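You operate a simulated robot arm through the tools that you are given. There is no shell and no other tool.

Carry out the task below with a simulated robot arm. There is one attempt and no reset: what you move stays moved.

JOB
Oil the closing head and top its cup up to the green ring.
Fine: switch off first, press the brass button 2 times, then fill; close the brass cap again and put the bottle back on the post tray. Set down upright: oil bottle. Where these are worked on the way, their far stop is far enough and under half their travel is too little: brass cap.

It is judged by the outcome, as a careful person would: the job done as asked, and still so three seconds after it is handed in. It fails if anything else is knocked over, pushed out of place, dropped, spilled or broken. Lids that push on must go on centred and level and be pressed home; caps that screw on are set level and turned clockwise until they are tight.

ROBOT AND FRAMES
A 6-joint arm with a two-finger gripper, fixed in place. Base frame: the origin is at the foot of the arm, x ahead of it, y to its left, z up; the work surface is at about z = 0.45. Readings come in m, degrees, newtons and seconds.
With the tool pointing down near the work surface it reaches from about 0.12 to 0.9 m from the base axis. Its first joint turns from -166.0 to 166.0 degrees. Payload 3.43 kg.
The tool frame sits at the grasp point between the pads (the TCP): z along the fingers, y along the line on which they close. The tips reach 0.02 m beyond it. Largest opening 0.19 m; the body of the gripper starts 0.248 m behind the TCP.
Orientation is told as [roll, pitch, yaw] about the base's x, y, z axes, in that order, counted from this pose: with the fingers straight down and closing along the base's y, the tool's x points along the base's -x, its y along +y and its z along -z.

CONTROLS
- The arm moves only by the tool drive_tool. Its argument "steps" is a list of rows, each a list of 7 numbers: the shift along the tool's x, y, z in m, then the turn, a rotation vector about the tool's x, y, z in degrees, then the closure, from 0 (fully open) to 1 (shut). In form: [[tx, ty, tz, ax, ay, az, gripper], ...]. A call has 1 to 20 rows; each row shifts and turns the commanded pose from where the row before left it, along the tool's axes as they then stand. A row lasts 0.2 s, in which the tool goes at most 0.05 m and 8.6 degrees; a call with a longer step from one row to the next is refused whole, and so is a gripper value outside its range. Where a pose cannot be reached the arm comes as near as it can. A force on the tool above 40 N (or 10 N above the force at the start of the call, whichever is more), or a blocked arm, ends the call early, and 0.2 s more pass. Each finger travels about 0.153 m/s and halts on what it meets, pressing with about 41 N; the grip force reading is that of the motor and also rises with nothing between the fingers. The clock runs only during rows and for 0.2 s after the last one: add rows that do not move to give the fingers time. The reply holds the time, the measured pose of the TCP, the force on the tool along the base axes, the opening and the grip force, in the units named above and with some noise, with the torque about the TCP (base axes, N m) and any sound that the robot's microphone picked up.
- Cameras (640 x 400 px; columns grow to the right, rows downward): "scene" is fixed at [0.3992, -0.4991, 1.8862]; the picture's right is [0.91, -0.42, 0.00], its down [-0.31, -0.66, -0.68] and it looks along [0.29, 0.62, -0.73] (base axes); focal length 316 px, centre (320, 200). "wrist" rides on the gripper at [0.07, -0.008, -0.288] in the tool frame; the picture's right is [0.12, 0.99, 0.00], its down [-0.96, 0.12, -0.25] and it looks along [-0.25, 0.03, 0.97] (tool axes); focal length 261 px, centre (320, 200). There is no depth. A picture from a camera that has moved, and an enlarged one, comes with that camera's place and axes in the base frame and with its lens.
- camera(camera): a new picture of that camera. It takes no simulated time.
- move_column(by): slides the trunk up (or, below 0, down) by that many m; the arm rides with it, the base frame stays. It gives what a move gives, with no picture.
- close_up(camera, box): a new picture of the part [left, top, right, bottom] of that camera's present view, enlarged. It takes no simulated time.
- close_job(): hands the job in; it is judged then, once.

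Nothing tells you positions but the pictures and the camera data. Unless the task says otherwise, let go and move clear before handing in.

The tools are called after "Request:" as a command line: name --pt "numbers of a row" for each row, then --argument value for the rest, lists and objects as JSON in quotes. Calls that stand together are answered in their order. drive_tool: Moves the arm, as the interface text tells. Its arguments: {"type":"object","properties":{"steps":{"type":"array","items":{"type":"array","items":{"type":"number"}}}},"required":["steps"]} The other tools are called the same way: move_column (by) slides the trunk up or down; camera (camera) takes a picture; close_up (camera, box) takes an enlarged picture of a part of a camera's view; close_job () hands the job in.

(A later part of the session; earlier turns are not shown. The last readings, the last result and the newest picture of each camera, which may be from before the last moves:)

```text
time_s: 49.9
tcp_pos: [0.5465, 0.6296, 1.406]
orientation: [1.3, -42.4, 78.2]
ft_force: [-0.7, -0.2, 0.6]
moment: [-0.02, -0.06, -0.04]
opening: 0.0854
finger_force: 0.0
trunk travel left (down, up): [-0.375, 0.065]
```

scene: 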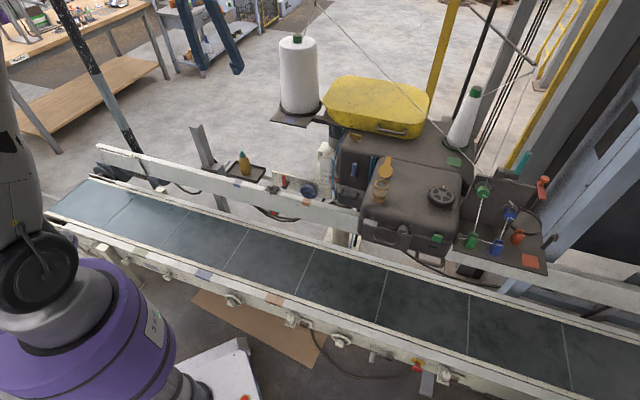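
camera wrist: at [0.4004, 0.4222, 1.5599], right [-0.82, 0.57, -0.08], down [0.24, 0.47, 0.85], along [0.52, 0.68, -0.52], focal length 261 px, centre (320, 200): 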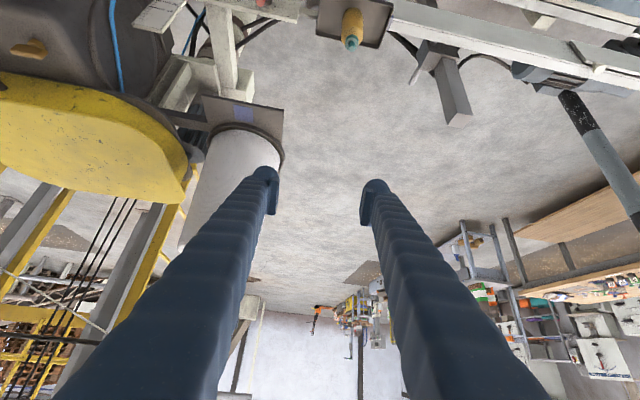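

Request:
drive_tool --pt "0 0 0 0 -5.95 0 0.55" --pt "0 0 0 0 -5.95 0 0.55" --pt "0 0 0 0 -5.95 0 0.55" --pt "0 0 0 0 -5.95 0 0.55" --pt "0 0 0 0 -5.95 0 0.55" --pt "0 0 0 0 -5.95 0 0.55" --pt "0 0 0 0 -5.95 0 0.55" --pt "0 0 0 0 -5.95 0 0.55"

Request:
camera --camera "scene"

Request:
camera --camera "wrist"

```text
time_s: 51.7
tcp_pos: [0.5507, 0.6285, 1.4051]
orientation: [90.2, -89.0, -11.3]
ft_force: [-0.1, 0.9, 0.3]
moment: [0.03, 0.0, 0.05]
opening: 0.0855
finger_force: 0.1
trunk travel left (down, up): [-0.375, 0.065]
```

```text
taken
```

scene: 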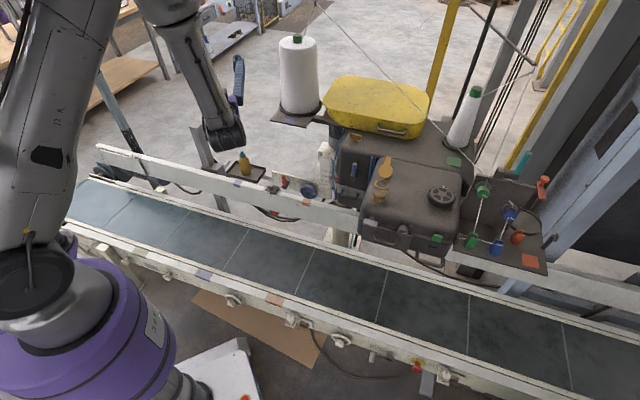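

```text
taken
camera wrist: at [0.5019, 0.3447, 1.3351], right [-0.98, 0.19, -0.1], down [-0.14, -0.22, 0.96], along [0.16, 0.96, 0.25], focal length 261 px, centre (320, 200)
```

wrist: 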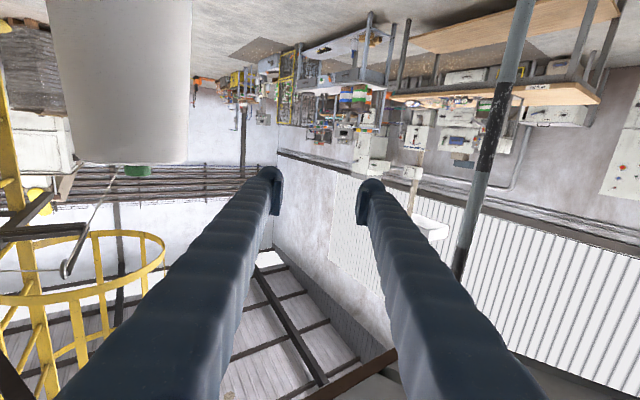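

The tool is horizontal, pointing along yaw 79°, and the arm is comfortable. Next I'll lower it to about 10 cm above the bottle's nozzle and check alignment.

Request:
drive_tool --pt "0.0436 0 0.0082 0 0 -1 0.55" --pt "0.0436 0 0.0082 0 0 0 0.55" --pt "0.0436 0 0.0082 0 0 0 0.55" --pt "0.0436 0 0.0082 0 0 0 0.55" --pt "0.0436 0 0.0082 0 0 0 0.55" --pt "0.0436 0 0.0082 0 0 0 0.55" --pt "0.0436 0 0.0082 0 0 0 0.55" --pt "0 0 0 0 0 0 0.55"

Request:
camera --camera "wrist"

Request:
close_up --camera "scene" --box '[160, 90, 320, 220]'

```text
time_s: 53.5
tcp_pos: [0.6672, 0.7292, 1.176]
orientation: [72.3, -89.2, 7.2]
ft_force: [0.1, 0.0, 0.5]
moment: [-0.03, -0.01, -0.01]
opening: 0.0856
finger_force: 0.1
out of reach, approached as far as the arm can: row 1, 2, 3, 4, 5, 6, 7
trunk travel left (down, up): [-0.375, 0.065]
```

```text
taken
camera wrist: at [0.6225, 0.4443, 1.1081], right [-0.98, 0.18, -0.11], down [-0.14, -0.22, 0.96], along [0.15, 0.96, 0.24], focal length 261 px, centre (320, 200)
```

wrist: 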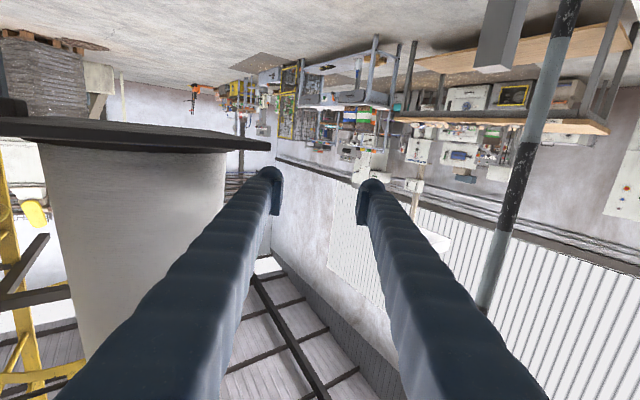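

```text
3.08 times, centred on (240, 155) of scene
camera zoom: at [0.3992, -0.4991, 1.8862], right [0.91, -0.42, 0.0], down [-0.31, -0.66, -0.68], along [0.29, 0.62, -0.73], focal length 971 px, centre (566, 338)
```

zoom: 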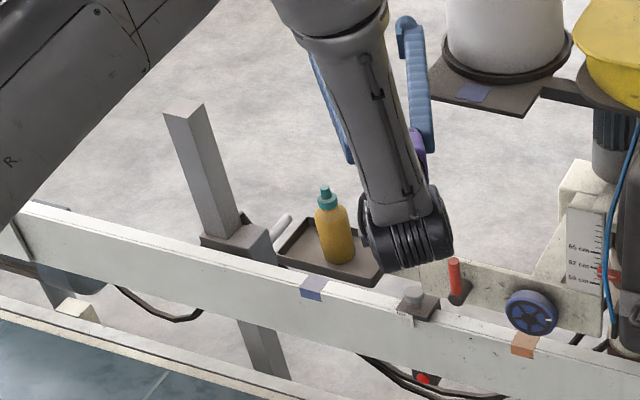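

The horizontal tool can't come that low near the tray with the trunk this high, and the hand drifted outward toward the thread spool (no contact). I'll back away and up, then lower the trunk so the arm gets there more comfortably.

Request:
drive_tool --pt "-0.015 0.0047 -0.03 0 0 0 0.55" --pt "-0.03 0.0047 -0.027 0 0 0 0.55" --pt "-0.035 0.0047 -0.027 0 0 0 0.55" --pt "-0.035 0.0047 -0.027 0 0 0 0.55" --pt "-0.035 0.0047 -0.027 0 0 0 0.55" --pt "-0.035 0.0047 -0.027 0 0 0 0.55" --pt "-0.039 0.0047 -0.024 0 0 0 0.55" --pt "0 0 0 0 0 0 0.55"

Request:
camera --camera "scene"

```text
time_s: 55.3
tcp_pos: [0.6165, 0.5567, 1.4133]
orientation: [64.9, -89.8, 14.2]
ft_force: [1.2, 0.2, 0.7]
moment: [0.04, -0.03, 0.06]
opening: 0.0855
finger_force: 0.0
out of reach, approached as far as the arm can: row 1, 2
trunk travel left (down, up): [-0.375, 0.065]
```

```text
taken
```

scene: 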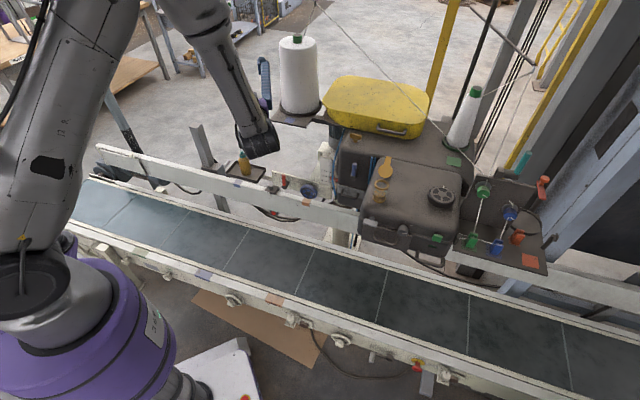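

The hand is clear of the spool now. Lowering the trunk in two stages.

Request:
move_column --by -0.15

Request:
move_column --by -0.15

Request:
camera --camera "scene"

Request:
camera --camera "wrist"

```text
time_s: 57.1
tcp_pos: [0.6155, 0.5567, 1.2625]
orientation: [61.5, -89.8, 17.6]
ft_force: [0.9, 0.2, 0.1]
moment: [-0.02, -0.01, 0.01]
opening: 0.0853
finger_force: 0.0
trunk travel left (down, up): [-0.225, 0.215]
```

```text
time_s: 58.8
tcp_pos: [0.6163, 0.5576, 1.1125]
orientation: [60.9, -89.9, 18.2]
ft_force: [-0.1, 0.1, -0.3]
moment: [0.02, -0.01, 0.0]
opening: 0.0853
finger_force: 0.1
trunk travel left (down, up): [-0.075, 0.365]
```

```text
taken
```

scene: 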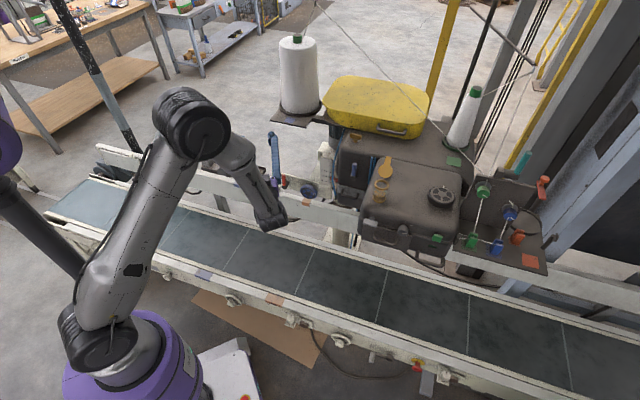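

```text
taken
camera wrist: at [0.5694, 0.273, 1.044], right [-0.97, 0.19, -0.12], down [-0.16, -0.22, 0.96], along [0.16, 0.96, 0.24], focal length 261 px, centre (320, 200)
```

wrist: 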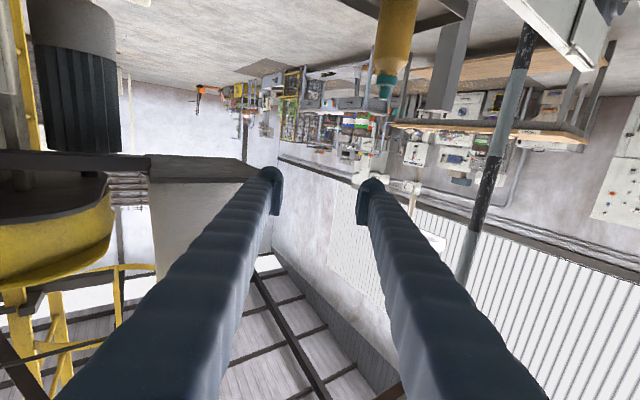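

The trunk is lower and the bottle is visible ahead; its nozzle checks out at (0.558, 0.685, 0.984). I'll turn to yaw 88°, tilt to 80° for more reach margin, and lower the trunk the last bit.

Request:
drive_tool --pt "0 0 0 -4.5 0 0 0.55" --pt "0 0 0 -4.5 0 0 0.55" --pt "0 0 0 0 5 0 0.55" --pt "0 0 0 0 5 0 0.55"

Request:
move_column --by -0.07

```text
time_s: 59.8
tcp_pos: [0.616, 0.5573, 1.1131]
orientation: [0.3, -79.9, 87.7]
ft_force: [0.0, -0.4, -0.2]
moment: [-0.02, 0.0, -0.04]
opening: 0.0856
finger_force: 0.1
trunk travel left (down, up): [-0.075, 0.365]
```

```text
time_s: 60.9
tcp_pos: [0.6166, 0.5572, 1.0422]
orientation: [0.5, -80.0, 87.5]
ft_force: [0.0, -0.4, -0.5]
moment: [0.0, -0.01, -0.03]
opening: 0.0855
finger_force: 0.2
trunk travel left (down, up): [-0.005, 0.435]
```

Request:
drive_tool --pt "0 0.0315 0 0 0 0 0.55" --pt "0 0.0315 0 0 0 0 0.55" --pt "-0.0074 0 0.0305 0 0 0 0.55" --pt "-0.0074 0 0.0305 0 0 0 0.55" --pt "-0.0074 0 0.0305 0 0 0 0.55" --pt "-0.0074 0 0.0305 0 0 0 0.55" --pt "0 0 0 0 0 0 0.55"

Request:
camera --camera "wrist"

Request:
close_up --camera "scene" --box '[190, 110, 310, 210]'

```text
time_s: 62.5
tcp_pos: [0.5561, 0.6857, 1.0504]
orientation: [0.8, -80.0, 87.3]
ft_force: [-0.4, 0.3, -0.5]
moment: [0.0, -0.03, -0.03]
opening: 0.0855
finger_force: 0.0
trunk travel left (down, up): [-0.005, 0.435]
```

```text
taken
camera wrist: at [0.5545, 0.3902, 1.0321], right [-0.99, 0.01, -0.12], down [-0.12, -0.07, 0.99], along [0.01, 1.0, 0.07], focal length 261 px, centre (320, 200)
```

wrist: 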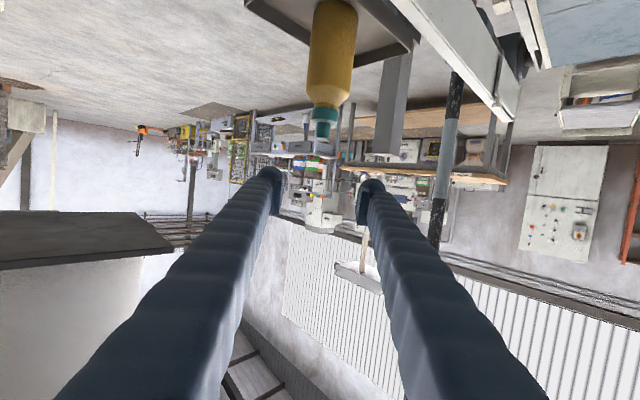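

```text
4.00 times, centred on (250, 160) of scene
camera zoom: at [0.3992, -0.4991, 1.8862], right [0.91, -0.42, 0.0], down [-0.31, -0.66, -0.68], along [0.29, 0.62, -0.73], focal length 1262 px, centre (600, 360)
```

zoom: 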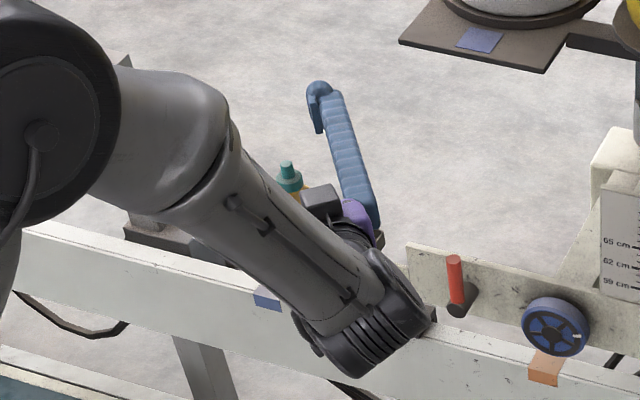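

Request:
close_up --camera "wrist" --box '[240, 0, 440, 220]'

```text
1.82 times, centred on (340, 110) of wrist
camera zoom: at [0.5545, 0.3902, 1.0321], right [-0.99, 0.01, -0.12], down [-0.12, -0.07, 0.99], along [0.01, 1.0, 0.07], focal length 474 px, centre (284, 364)
```

zoom: 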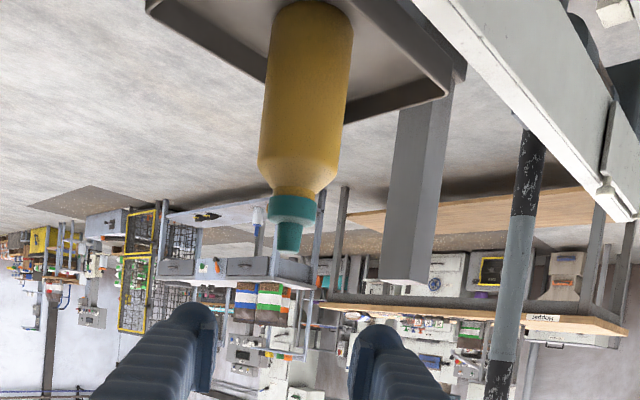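

The bottle is centred between the fingers. I'll descend straight down in stages, watching for any drift.

Request:
drive_tool --pt "0.0148 0 0.0026 0 0 0 0.55" --pt "0.0148 0 0.0026 0 0 0 0.55" --pt "0.0148 0 0.0026 0 0 0 0.55" --pt "0.0148 0 0.0026 0 0 0 0.55" --pt "0 0 0 0 0 0 0.55"

Request:
close_up --camera "wrist" --box '[240, 0, 440, 220]'

```text
time_s: 63.7
tcp_pos: [0.5572, 0.6846, 0.9918]
orientation: [0.6, -79.8, 87.4]
ft_force: [0.1, -0.1, -0.3]
moment: [0.01, 0.0, 0.0]
opening: 0.0856
finger_force: 0.1
trunk travel left (down, up): [-0.005, 0.435]
```

```text
1.82 times, centred on (340, 110) of wrist
camera zoom: at [0.5557, 0.3888, 0.9735], right [-0.99, 0.01, -0.12], down [-0.12, -0.07, 0.99], along [0.01, 1.0, 0.07], focal length 474 px, centre (284, 364)
```

zoom: 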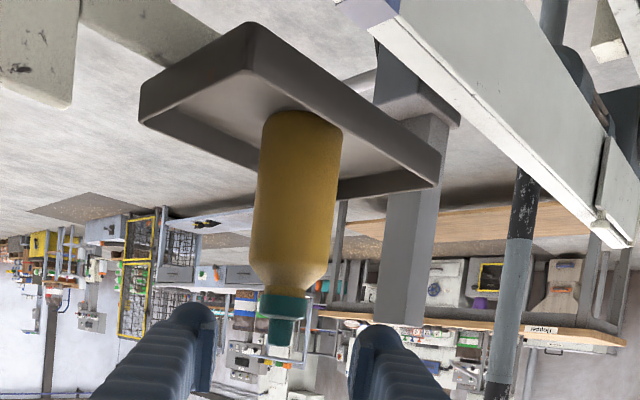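

Request:
drive_tool --pt "0.0148 0 0.0026 0 0 0 0.55" --pt "0.0148 0 0.0026 0 0 0 0.55" --pt "0.0148 0 0.0026 0 0 0 0.55" --pt "0.0148 0 0.0026 0 0 0 0.55" --pt "0 0 0 0 0 0 0.55"

Request:
camera --camera "wrist"

Request:
close_up --camera "scene" --box '[190, 110, 310, 210]'

```text
time_s: 64.9
tcp_pos: [0.5597, 0.6851, 0.9295]
orientation: [0.5, -79.9, 87.4]
ft_force: [0.9, -0.7, -0.5]
moment: [0.05, 0.01, -0.01]
opening: 0.0857
finger_force: 0.0
trunk travel left (down, up): [-0.005, 0.435]
```

```text
taken
camera wrist: at [0.5574, 0.3894, 0.9125], right [-0.99, 0.01, -0.12], down [-0.12, -0.07, 0.99], along [0.01, 1.0, 0.07], focal length 261 px, centre (320, 200)
```

wrist: 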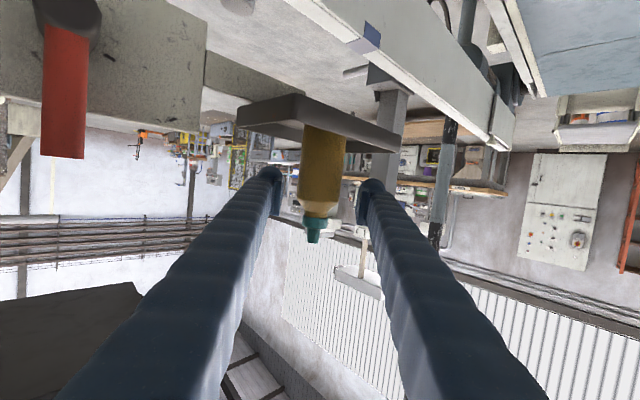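

```text
4.00 times, centred on (250, 160) of scene
camera zoom: at [0.3992, -0.4991, 1.8862], right [0.91, -0.42, 0.0], down [-0.31, -0.66, -0.68], along [0.29, 0.62, -0.73], focal length 1262 px, centre (600, 360)
```

zoom: 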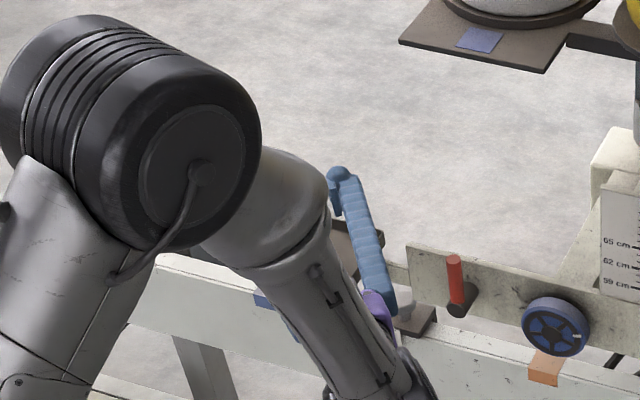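

Clear of the tray rim and lever, bottle centred. Descending the last 2 cm and closing the grip gently.

Request:
drive_tool --pt "0.0099 0 0.0017 0 0 0 0.55" --pt "0.0099 0 0.0017 0 0 0 0.55" --pt "0 0 0 0 0 0 0.55" --pt "0 0 0 0 0 0 0.6" --pt "0 0 0 0 0 0 0.64" --pt "0 0 0 0 0 0 0.67" --pt "0 0 0 0 0 0 0.7" --pt "0 0 0 0 0 0 0.7"

Request:
close_up --camera "wrist" --box '[240, 80, 400, 260]'

```text
time_s: 66.7
tcp_pos: [0.558, 0.6849, 0.9098]
orientation: [0.6, -80.0, 87.4]
ft_force: [-0.1, -1.3, -0.4]
moment: [0.0, 0.01, -0.01]
opening: 0.057
finger_force: 0.1
trunk travel left (down, up): [-0.005, 0.435]
```

```text
2.22 times, centred on (320, 170) of wrist
camera zoom: at [0.5556, 0.3892, 0.8924], right [-0.99, 0.01, -0.12], down [-0.12, -0.07, 0.99], along [0.01, 1.0, 0.07], focal length 579 px, centre (320, 267)
```

zoom: 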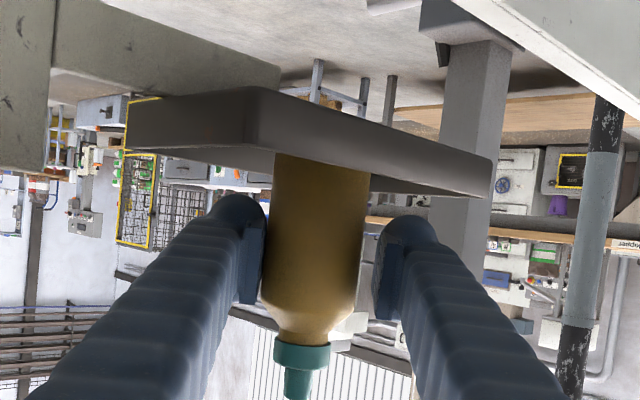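

Request:
drive_tool --pt "0 0 0 0 0 0 0.72" --pt "0 0 0 0 0 0 0.74" --pt "0 0 0 0 0 0 0.77" --pt "0 0 0 0 0 0 0.8" --pt "0 0 0 0 0 0 0.85"

Request:
close_up --camera "wrist" --box '[240, 80, 400, 260]'

```text
time_s: 67.9
tcp_pos: [0.5558, 0.6852, 0.9107]
orientation: [0.7, -80.0, 87.3]
ft_force: [-0.2, 0.1, -0.7]
moment: [0.0, -0.05, -0.01]
opening: 0.0479
finger_force: 41.0
trunk travel left (down, up): [-0.005, 0.435]
```

```text
2.22 times, centred on (320, 170) of wrist
camera zoom: at [0.5556, 0.3892, 0.8924], right [-0.99, 0.01, -0.12], down [-0.12, -0.07, 0.99], along [0.01, 1.0, 0.07], focal length 579 px, centre (320, 267)
```

zoom: 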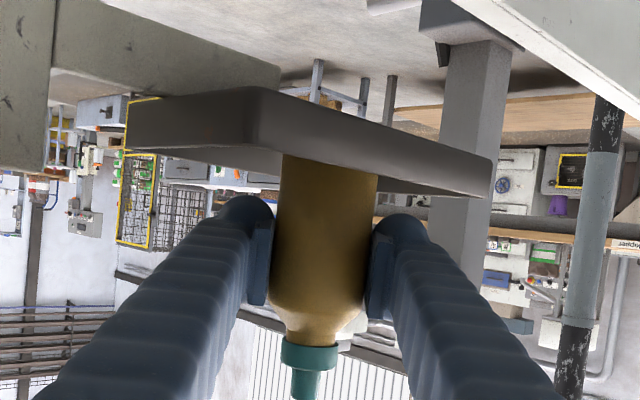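

The bottle is gripped (48 mm wide, 41 N). I'll lift it straight up with the trunk.

Request:
move_column --by 0.04

Request:
camera --camera "wrist"

```text
time_s: 68.7
tcp_pos: [0.5579, 0.6844, 0.9492]
orientation: [0.7, -79.9, 87.3]
ft_force: [-0.3, 0.0, -2.2]
moment: [0.0, -0.03, 0.0]
opening: 0.0476
finger_force: 41.5
trunk travel left (down, up): [-0.045, 0.395]
```

```text
taken
camera wrist: at [0.5558, 0.3893, 0.932], right [-0.99, 0.01, -0.12], down [-0.12, -0.07, 0.99], along [0.01, 1.0, 0.07], focal length 261 px, centre (320, 200)
```

wrist: 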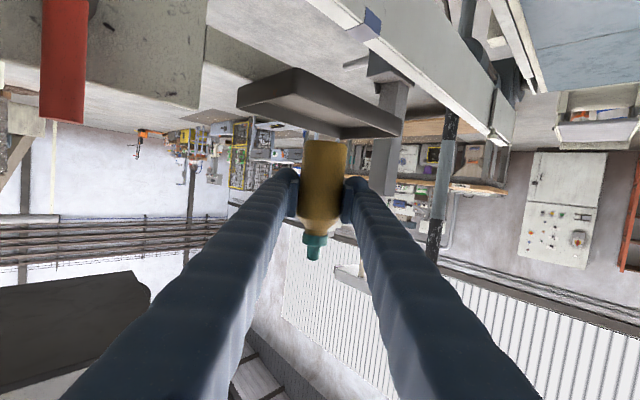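

The bottle lifts cleanly. Raising further with the trunk.

Request:
move_column --by 0.2

Request:
camera --camera "scene"

```text
time_s: 70.9
tcp_pos: [0.5587, 0.6852, 1.1506]
orientation: [0.7, -79.9, 87.3]
ft_force: [-1.0, 0.2, -1.1]
moment: [0.0, -0.01, 0.01]
opening: 0.0475
finger_force: 40.6
trunk travel left (down, up): [-0.245, 0.195]
```

```text
taken
```

scene: 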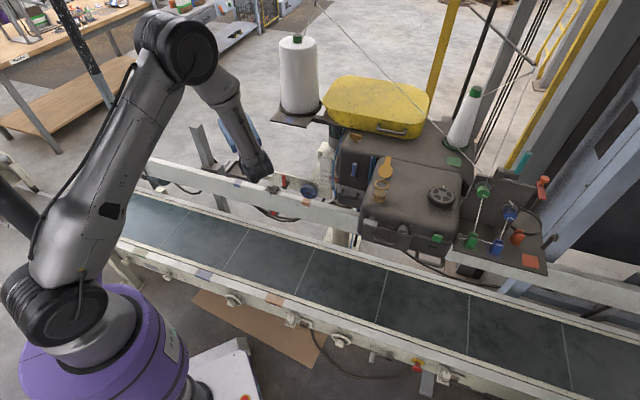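

Now I'll carry the upright bottle up and across toward the left side of the cup, well clear of the thread and spool.

Request:
drive_tool --pt "-0.0246 0 -0.0043 0 0 0 0.85" --pt "-0.0246 0 -0.0043 0 0 0 0.85" --pt "-0.0246 0 -0.0043 0 0 0 0.85" --pt "-0.0246 0 -0.0043 0 0 0 0.85" --pt "-0.0246 0 -0.0043 0 0 0 0.85" --pt "0.0003 -0.0115 -0.0302 0 0 0 0.85" --pt "0.0003 -0.0115 -0.0302 0 0 0 0.85" --pt "0.0003 -0.0115 -0.0302 0 0 0 0.85" --pt "0.0003 -0.0115 -0.0302 0 0 0 0.85" --pt "0.0003 -0.0115 -0.0302 0 0 0 0.85" --pt "0.0003 -0.0115 -0.0302 0 0 0 0.85" --pt "0.0003 -0.0115 -0.0302 0 0 0 0.85" --pt "0.0003 -0.0115 -0.0302 0 0 0 0.85"

Request:
camera --camera "scene"

```text
time_s: 73.7
tcp_pos: [0.6434, 0.4448, 1.3147]
orientation: [0.7, -80.0, 87.4]
ft_force: [1.1, 0.2, -0.6]
moment: [-0.03, -0.02, 0.03]
opening: 0.0478
finger_force: 40.9
trunk travel left (down, up): [-0.245, 0.195]
```

```text
taken
```

scene: 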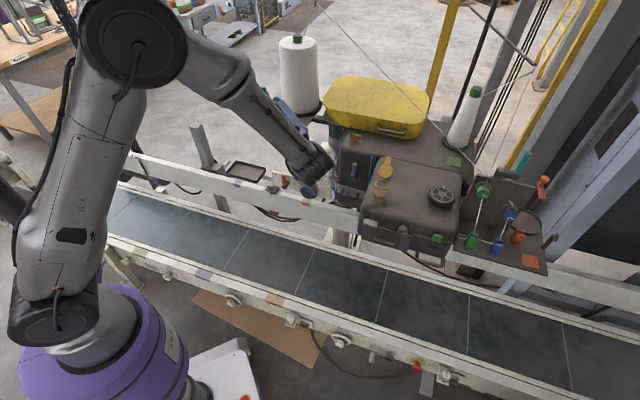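

Request:
drive_tool --pt "0.0003 -0.0115 -0.0302 0 0 0 0.85" --pt "0.0003 -0.0115 -0.0302 0 0 0 0.85" --pt "0.0003 -0.0115 -0.0302 0 0 0 0.85" --pt "0.0003 -0.0115 -0.0302 0 0 0 0.85" --pt "0.0003 -0.0115 -0.0302 0 0 0 0.85" --pt "0.0003 -0.0115 -0.0302 0 0 0 0.85" --pt "0.0003 -0.0115 -0.0302 0 0 0 0.85" --pt "0.0003 -0.0115 -0.0302 0 0 0 0.85" --pt "0.0003 -0.0115 -0.0302 0 0 0 0.85" --pt "0.0003 -0.0115 -0.0302 0 0 0 0.85" --pt "0 0 0 5.42 0 0.96 0.85" --pt "0 0 0 5.42 0 0.96 0.85" --pt "0 0 0 5.42 0 0.96 0.85" --pt "0 0 0 5.42 0 0.96 0.85"

Request:
camera --camera "scene"

Request:
camera --camera "wrist"

```text
time_s: 76.7
tcp_pos: [0.7462, 0.1439, 1.3654]
orientation: [0.3, -79.9, 65.6]
ft_force: [0.2, -0.1, -0.7]
moment: [-0.02, 0.01, -0.07]
opening: 0.0477
finger_force: 41.0
trunk travel left (down, up): [-0.245, 0.195]
```

```text
taken
```

scene: 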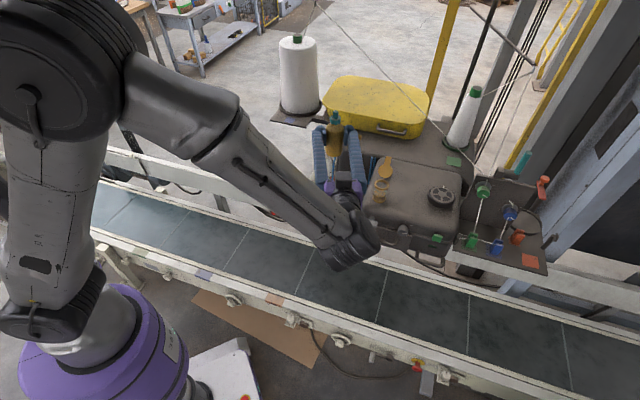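

```text
taken
camera wrist: at [0.6337, -0.1309, 1.3472], right [-0.92, 0.39, -0.12], down [-0.14, -0.02, 0.99], along [0.38, 0.92, 0.07], focal length 261 px, centre (320, 200)
```

wrist: 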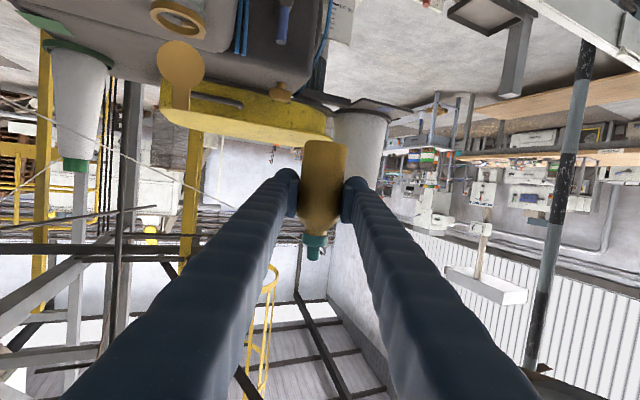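

The bottle is held upright left of the cup and both cameras can see the cup. I'll zoom in on the open cup to measure the mouth, the rings and the oil level.

Request:
close_up --camera "scene" --box '[365, 150, 405, 215]'

Request:
close_up --camera "wrist" --box '[120, 0, 240, 120]'

Request:
close_up --camera "scene" --box '[310, 90, 420, 220]'

```text
6.15 times, centred on (385, 182) of scene
camera zoom: at [0.3992, -0.4991, 1.8862], right [0.91, -0.42, 0.0], down [-0.31, -0.66, -0.68], along [0.29, 0.62, -0.73], focal length 1942 px, centre (-80, 308)
```

zoom: 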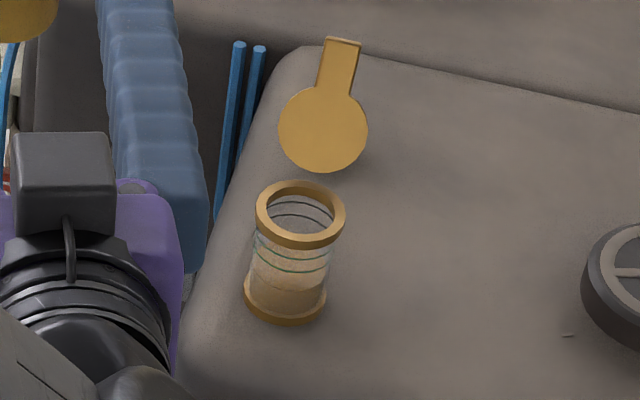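

```text
3.33 times, centred on (180, 60) of wrist
camera zoom: at [0.6337, -0.1309, 1.3472], right [-0.92, 0.39, -0.12], down [-0.14, -0.02, 0.99], along [0.38, 0.92, 0.07], focal length 869 px, centre (787, 667)
```

zoom: 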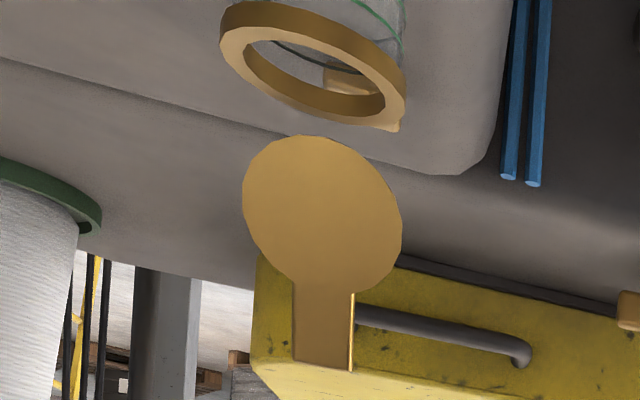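

```text
3.08 times, centred on (365, 155) of scene
camera zoom: at [0.3992, -0.4991, 1.8862], right [0.91, -0.42, 0.0], down [-0.31, -0.66, -0.68], along [0.29, 0.62, -0.73], focal length 971 px, centre (182, 338)
```

zoom: 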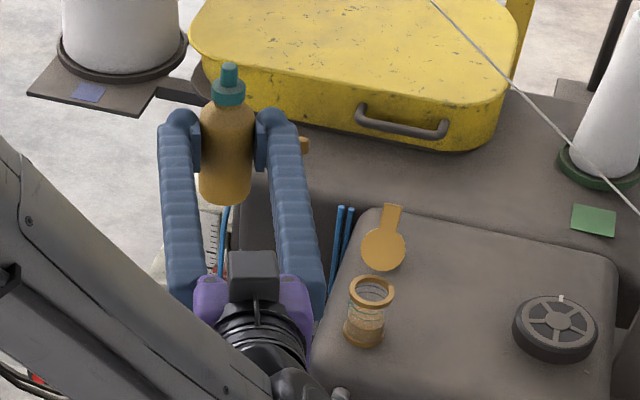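

Request:
close_up --camera "scene" --box '[374, 182, 396, 210]'

```text
14.29 times, centred on (385, 196) of scene
camera zoom: at [0.3992, -0.4991, 1.8862], right [0.91, -0.42, 0.0], down [-0.31, -0.66, -0.68], along [0.29, 0.62, -0.73], focal length 4508 px, centre (-609, 257)
```

zoom: 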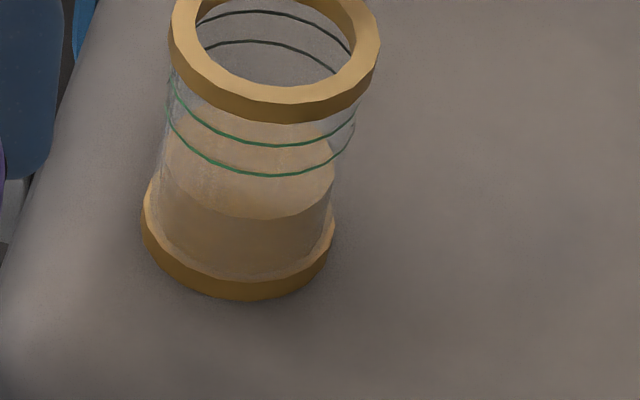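

Clear view: the oil's surface edge is about 13 mm below the lower green ring, and the rings are about 10 mm apart, so I'll aim for between them. I'll first tip the bottle only partway (56°) and bring the nozzle high over the mouth at (0.860, 0.041).

Request:
drive_tool --pt "0 0 0 0 0 8 0.85" --pt "0 0 0 0 0 8 0.85" --pt "0 0 0 0 0 8 0.85" --pt "0 0 0 0 0 8 0.85" --pt "0 0 0 0 0 8 0.85" --pt "0 0 0 0 0 8 0.85" --pt "0 0 0 0 0 8 0.85"

Request:
camera --camera "scene"

Request:
camera --camera "wrist"

```text
time_s: 78.3
tcp_pos: [0.746, 0.1428, 1.3642]
orientation: [77.9, -33.2, -17.3]
ft_force: [0.6, -0.7, -0.3]
moment: [-0.01, -0.02, 0.0]
opening: 0.0475
finger_force: 40.9
trunk travel left (down, up): [-0.245, 0.195]
```

```text
taken
```

scene: 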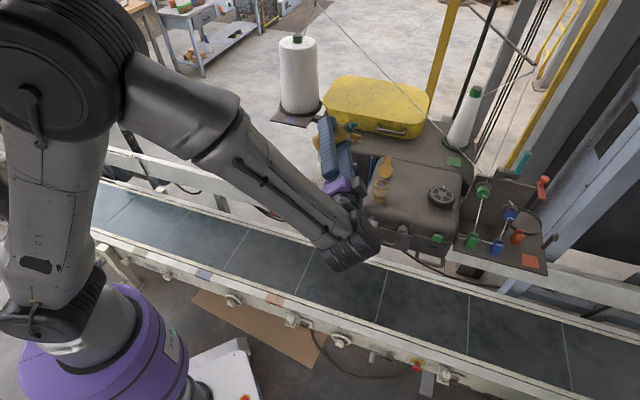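

```text
taken
camera wrist: at [0.5782, -0.1022, 1.3704], right [-0.54, 0.39, 0.75], down [0.62, -0.42, 0.66], along [0.57, 0.82, -0.01], focal length 261 px, centre (320, 200)
```

wrist: 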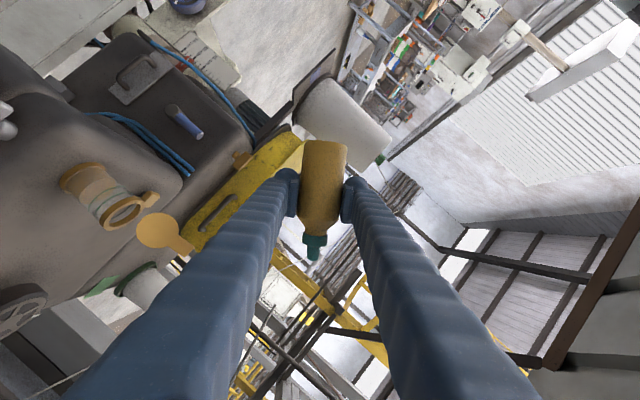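

The tipping direction is right (nozzle toward the cup). Moving the nozzle over the mouth, still well above.

Request:
drive_tool --pt "-0.0028 -0.0266 -0.0048 0 0 0 0.85" --pt "-0.0028 -0.0266 -0.0048 0 0 0 0.85" --pt "-0.0028 -0.0266 -0.0048 0 0 0 0.85" --pt "-0.0028 -0.0266 -0.0048 0 0 0 0.85" --pt "-0.0028 -0.0266 -0.0048 0 0 0 0.85" --pt "0 0 0 0 0 0 0.85"

Request:
camera --camera "wrist"

Request:
close_up --camera "scene" --box '[320, 110, 440, 220]'

```text
time_s: 79.7
tcp_pos: [0.8051, 0.0692, 1.2716]
orientation: [77.8, -33.3, -17.4]
ft_force: [-0.4, -0.3, -1.3]
moment: [-0.04, 0.0, 0.02]
opening: 0.0473
finger_force: 40.6
trunk travel left (down, up): [-0.245, 0.195]
```

```text
taken
camera wrist: at [0.6383, -0.1746, 1.2771], right [-0.54, 0.39, 0.75], down [0.62, -0.42, 0.67], along [0.57, 0.82, -0.01], focal length 261 px, centre (320, 200)
```

wrist: 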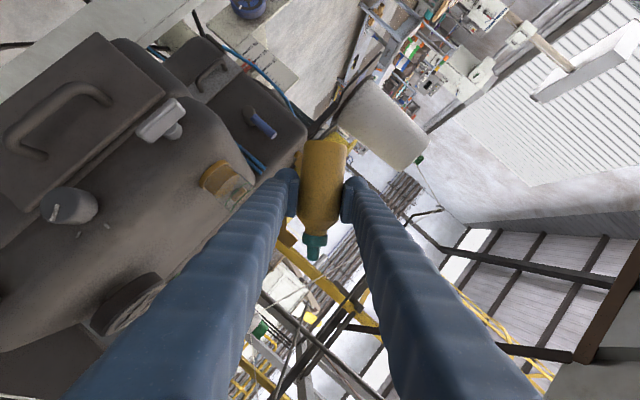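

```text
3.64 times, centred on (380, 165) of scene
camera zoom: at [0.3992, -0.4991, 1.8862], right [0.91, -0.42, 0.0], down [-0.31, -0.66, -0.68], along [0.29, 0.62, -0.73], focal length 1147 px, centre (102, 327)
```

zoom: 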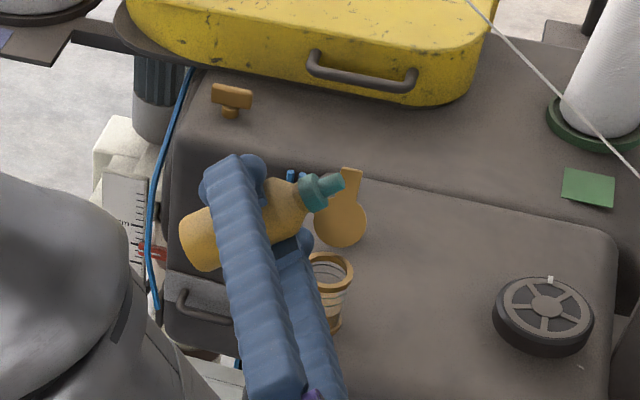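

Request:
close_up --camera "scene" --box '[360, 145, 410, 215]'

Request:
close_up --camera "wrist" --box '[190, 140, 370, 280]'

```text
5.71 times, centred on (385, 180) of scene
camera zoom: at [0.3992, -0.4991, 1.8862], right [0.91, -0.42, 0.0], down [-0.31, -0.66, -0.68], along [0.29, 0.62, -0.73], focal length 1803 px, centre (-51, 314)
```

zoom: 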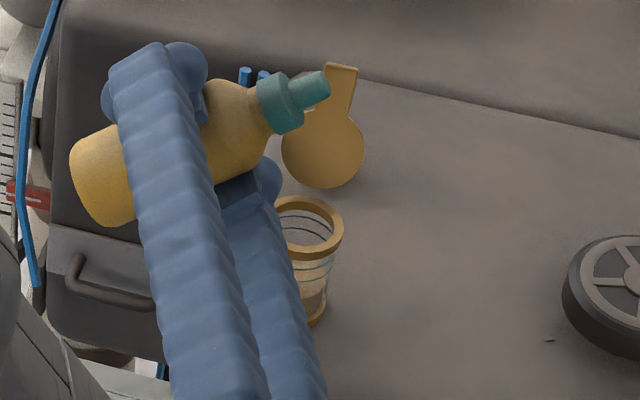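

```text
2.86 times, centred on (280, 210) of wrist
camera zoom: at [0.6383, -0.1746, 1.2771], right [-0.54, 0.39, 0.75], down [0.62, -0.42, 0.67], along [0.57, 0.82, -0.01], focal length 745 px, centre (434, 171)
```

zoom: 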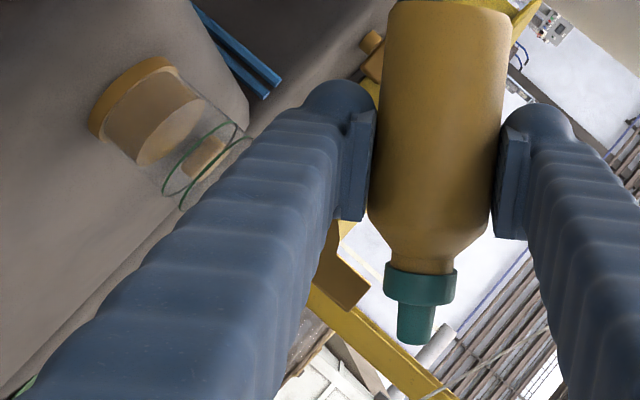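

The nozzle tip is within about 4 mm of the mouth's centre. I'll keep turning the bottle about its nozzle tip while lowering it to about 3 cm above the rim, up to just short of horizontal.

Request:
drive_tool --pt "0.009 -0.0094 0.0051 0 0 8 0.85" --pt "0.0088 -0.0096 0.0039 0 0 8 0.85" --pt "0.002 0.0015 0.0016 0 0 8 0.85" --pt "0.0008 0.0012 0.0016 0 0 8 0.85" --pt "0 0 0 0 0 0 0.85"

Request:
close_up --camera "scene" --box '[360, 145, 410, 215]'

Request:
close_up --camera "wrist" --box '[190, 140, 370, 280]'

```text
time_s: 80.9
tcp_pos: [0.8004, 0.0807, 1.2417]
orientation: [79.8, -1.8, -23.7]
ft_force: [0.8, 0.2, -1.5]
moment: [-0.02, 0.02, 0.01]
opening: 0.0477
finger_force: 40.9
trunk travel left (down, up): [-0.245, 0.195]
```

```text
5.71 times, centred on (385, 180) of scene
camera zoom: at [0.3992, -0.4991, 1.8862], right [0.91, -0.42, 0.0], down [-0.31, -0.66, -0.68], along [0.29, 0.62, -0.73], focal length 1803 px, centre (-51, 314)
```

zoom: 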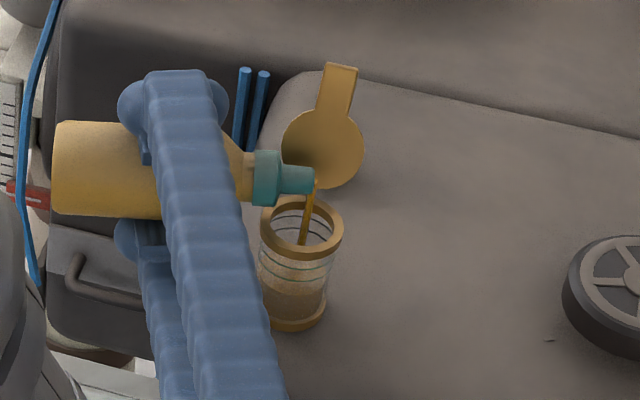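

```text
2.86 times, centred on (280, 210) of wrist
camera zoom: at [0.6212, -0.1516, 1.2836], right [-0.07, 0.22, 0.97], down [0.79, -0.59, 0.19], along [0.61, 0.78, -0.13], focal length 745 px, centre (434, 171)
```

zoom: 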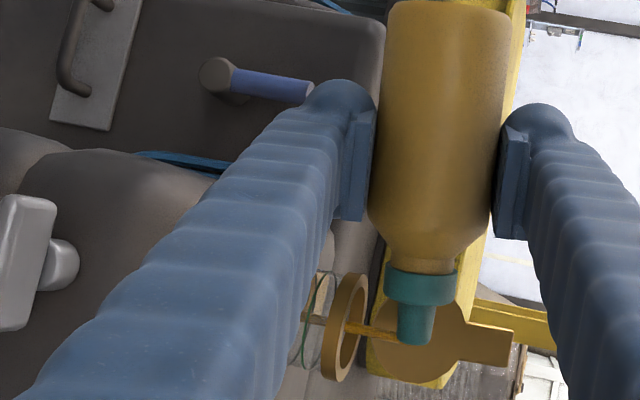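

Oil is already flowing in a thin stream into the middle of the mouth. The clock is stopped between moves, so I'll read the level now.

Request:
close_up --camera "scene" --box '[374, 175, 396, 210]'

Request:
close_up --camera "scene" --box '[350, 160, 420, 230]'

```text
11.43 times, centred on (385, 192) of scene
camera zoom: at [0.3992, -0.4991, 1.8862], right [0.91, -0.42, 0.0], down [-0.31, -0.66, -0.68], along [0.29, 0.62, -0.73], focal length 3606 px, centre (-423, 286)
```

zoom: 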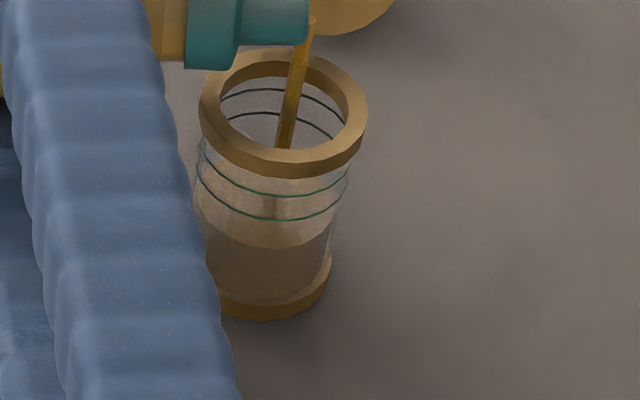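

```text
5.71 times, centred on (385, 195) of scene
camera zoom: at [0.3992, -0.4991, 1.8862], right [0.91, -0.42, 0.0], down [-0.31, -0.66, -0.68], along [0.29, 0.62, -0.73], focal length 1803 px, centre (-51, 229)
```

zoom: 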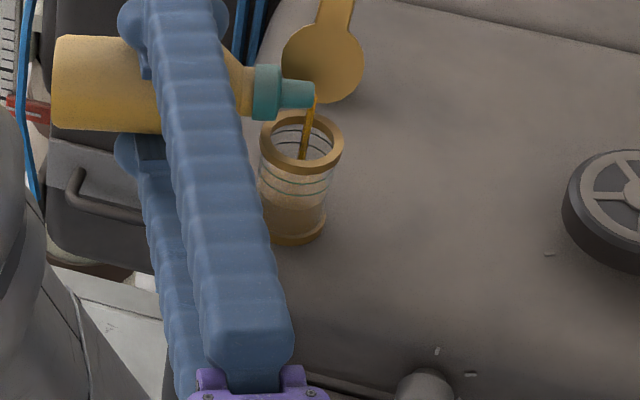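

The level has risen by about 2 mm and needs roughly 16 mm more to be between the rings. I'll hold the pour for a second and re-read.

Request:
drive_tool --pt "0 0 0 0 0 0 0.85" --pt "0 0 0 0 0 0 0.85" --pt "0 0 0 0 0 0 0.85"

Request:
close_up --camera "scene" --box '[374, 175, 396, 210]'

```text
time_s: 81.7
tcp_pos: [0.8009, 0.08, 1.2429]
orientation: [79.9, -1.8, -23.7]
ft_force: [0.1, 0.5, -1.2]
moment: [0.0, 0.0, 0.0]
opening: 0.0475
finger_force: 41.2
trunk travel left (down, up): [-0.245, 0.195]
```

```text
11.43 times, centred on (385, 192) of scene
camera zoom: at [0.3992, -0.4991, 1.8862], right [0.91, -0.42, 0.0], down [-0.31, -0.66, -0.68], along [0.29, 0.62, -0.73], focal length 3606 px, centre (-423, 286)
```

zoom: 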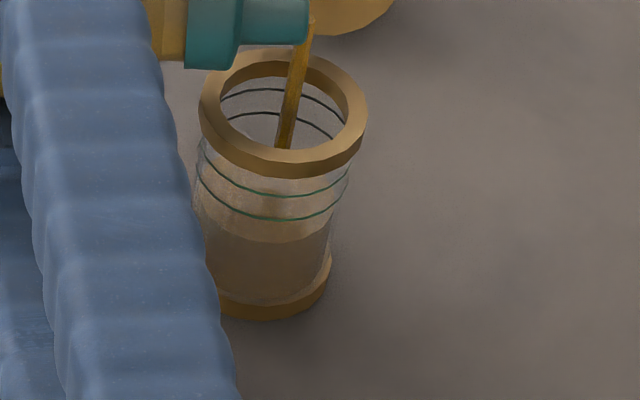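

Rising about 2.4 mm per second. I'll keep pouring for another 2 seconds.

Request:
drive_tool --pt "0 0 0 0 0 0 0.85" --pt "0 0 0 0 0 0 0.85" --pt "0 0 0 0 0 0 0.85" --pt "0 0 0 0 0 0 0.85" --pt "0 0 0 0 0 0 0.85" --pt "0 0 0 0 0 0 0.85" --pt "0 0 0 0 0 0 0.85" --pt "0 0 0 0 0 0 0.85" --pt "0 0 0 0 0 0 0.85"

Request:
close_up --camera "scene" --box '[374, 175, 396, 210]'

```text
time_s: 83.7
tcp_pos: [0.8006, 0.0813, 1.2426]
orientation: [79.8, -2.0, -23.7]
ft_force: [0.1, 0.2, -1.9]
moment: [-0.02, 0.01, 0.0]
opening: 0.0479
finger_force: 41.4
trunk travel left (down, up): [-0.245, 0.195]
```

```text
11.43 times, centred on (385, 192) of scene
camera zoom: at [0.3992, -0.4991, 1.8862], right [0.91, -0.42, 0.0], down [-0.31, -0.66, -0.68], along [0.29, 0.62, -0.73], focal length 3606 px, centre (-423, 286)
```

zoom: 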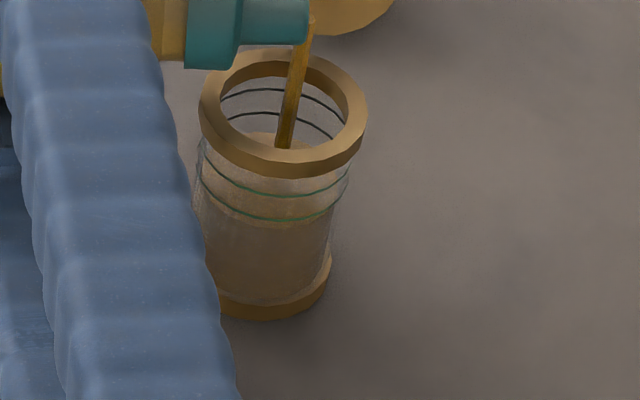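

Request:
close_up --camera "scene" --box '[379, 182, 395, 204]'

```text
16.00 times, centred on (387, 193) of scene
camera zoom: at [0.3992, -0.4991, 1.8862], right [0.91, -0.42, 0.0], down [-0.31, -0.66, -0.68], along [0.29, 0.62, -0.73], focal length 5048 px, centre (-752, 312)
```

zoom: 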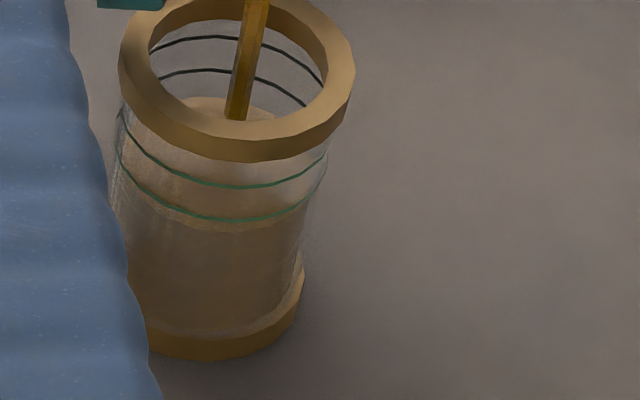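

The level is now about 3 mm below the lower ring. Pouring about 1.8 s more.

Request:
drive_tool --pt "0 0 0 0 0 0 0.85" --pt "0 0 0 0 0 0 0.85" --pt "0 0 0 0 0 0 0.85" --pt "0 0 0 0 0 0 0.85" --pt "0 0 0 0 0 0 0.85" --pt "0 0 0 0 0 0 0.85" --pt "0 0 0 0 0 0 0.85" --pt "0 0 0 0 0 0 0.85"

Request:
close_up --camera "scene" --box '[379, 182, 395, 204]'

```text
time_s: 85.5
tcp_pos: [0.8014, 0.0802, 1.2432]
orientation: [79.9, -1.9, -23.7]
ft_force: [-0.1, -0.6, -1.2]
moment: [0.01, 0.0, -0.01]
opening: 0.0475
finger_force: 40.6
trunk travel left (down, up): [-0.245, 0.195]
```

```text
16.00 times, centred on (387, 193) of scene
camera zoom: at [0.3992, -0.4991, 1.8862], right [0.91, -0.42, 0.0], down [-0.31, -0.66, -0.68], along [0.29, 0.62, -0.73], focal length 5048 px, centre (-752, 312)
```

zoom: 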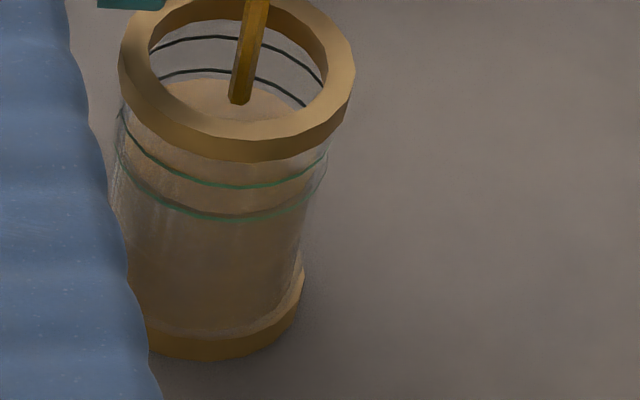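

The level is now right about at the lower ring. I'll pour another 1.2 s to get into the middle of the band.

Request:
drive_tool --pt "0 0 0 0 0 0 0.85" --pt "0 0 0 0 0 0 0.85" --pt "0 0 0 0 0 0 0.85" --pt "0 0 0 0 0 0 0.85" --pt "0 0 0 0 0 0 0.85"

Request:
close_up --camera "scene" --box '[379, 182, 395, 204]'

```text
time_s: 86.7
tcp_pos: [0.8005, 0.0802, 1.2436]
orientation: [79.9, -1.9, -23.7]
ft_force: [-0.8, 0.7, -1.7]
moment: [-0.01, -0.02, 0.01]
opening: 0.0477
finger_force: 41.3
trunk travel left (down, up): [-0.245, 0.195]
```

```text
16.00 times, centred on (387, 193) of scene
camera zoom: at [0.3992, -0.4991, 1.8862], right [0.91, -0.42, 0.0], down [-0.31, -0.66, -0.68], along [0.29, 0.62, -0.73], focal length 5048 px, centre (-752, 312)
```

zoom: 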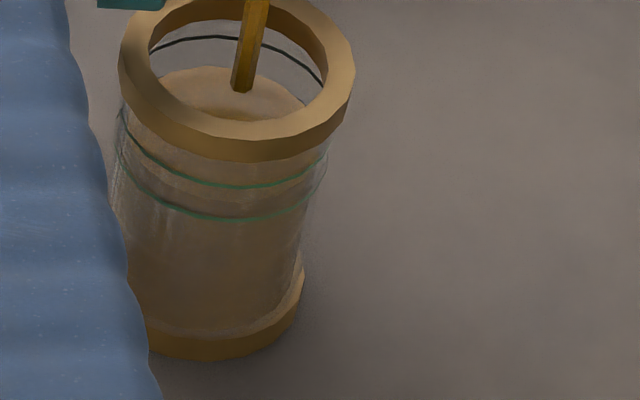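

The level is about a third of the way into the band; stopping will add a little. I'll now turn the bottle back about its nozzle tip to stop the flow.

Request:
drive_tool --pt "-0.001 -0.001 -0.0016 0 0 -8 0.85" --pt "-0.0024 -0.0002 -0.0018 0 0 -8 0.85" --pt "-0.0074 0.0107 -0.0039 0 0 -8 0.85" --pt "-0.0102 0.0096 -0.0039 0 0 -8 0.85"

Request:
close_up --camera "scene" --box '[379, 182, 395, 204]'

Request:
close_up --camera "scene" --box '[350, 145, 420, 225]'

```text
time_s: 87.7
tcp_pos: [0.8113, 0.0689, 1.2706]
orientation: [77.9, -33.5, -17.3]
ft_force: [-0.9, 0.7, -1.6]
moment: [0.02, 0.03, 0.02]
opening: 0.0478
finger_force: 41.1
trunk travel left (down, up): [-0.245, 0.195]
```

```text
16.00 times, centred on (387, 193) of scene
camera zoom: at [0.3992, -0.4991, 1.8862], right [0.91, -0.42, 0.0], down [-0.31, -0.66, -0.68], along [0.29, 0.62, -0.73], focal length 5048 px, centre (-752, 312)
```

zoom: 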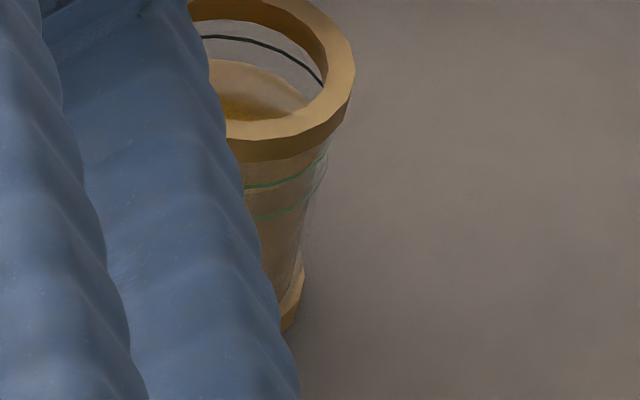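

```text
5.00 times, centred on (385, 185) of scene
camera zoom: at [0.3992, -0.4991, 1.8862], right [0.91, -0.42, 0.0], down [-0.31, -0.66, -0.68], along [0.29, 0.62, -0.73], focal length 1578 px, centre (-5, 275)
```

zoom: 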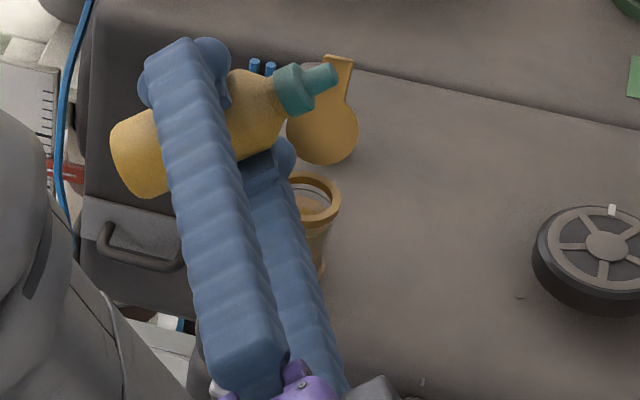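

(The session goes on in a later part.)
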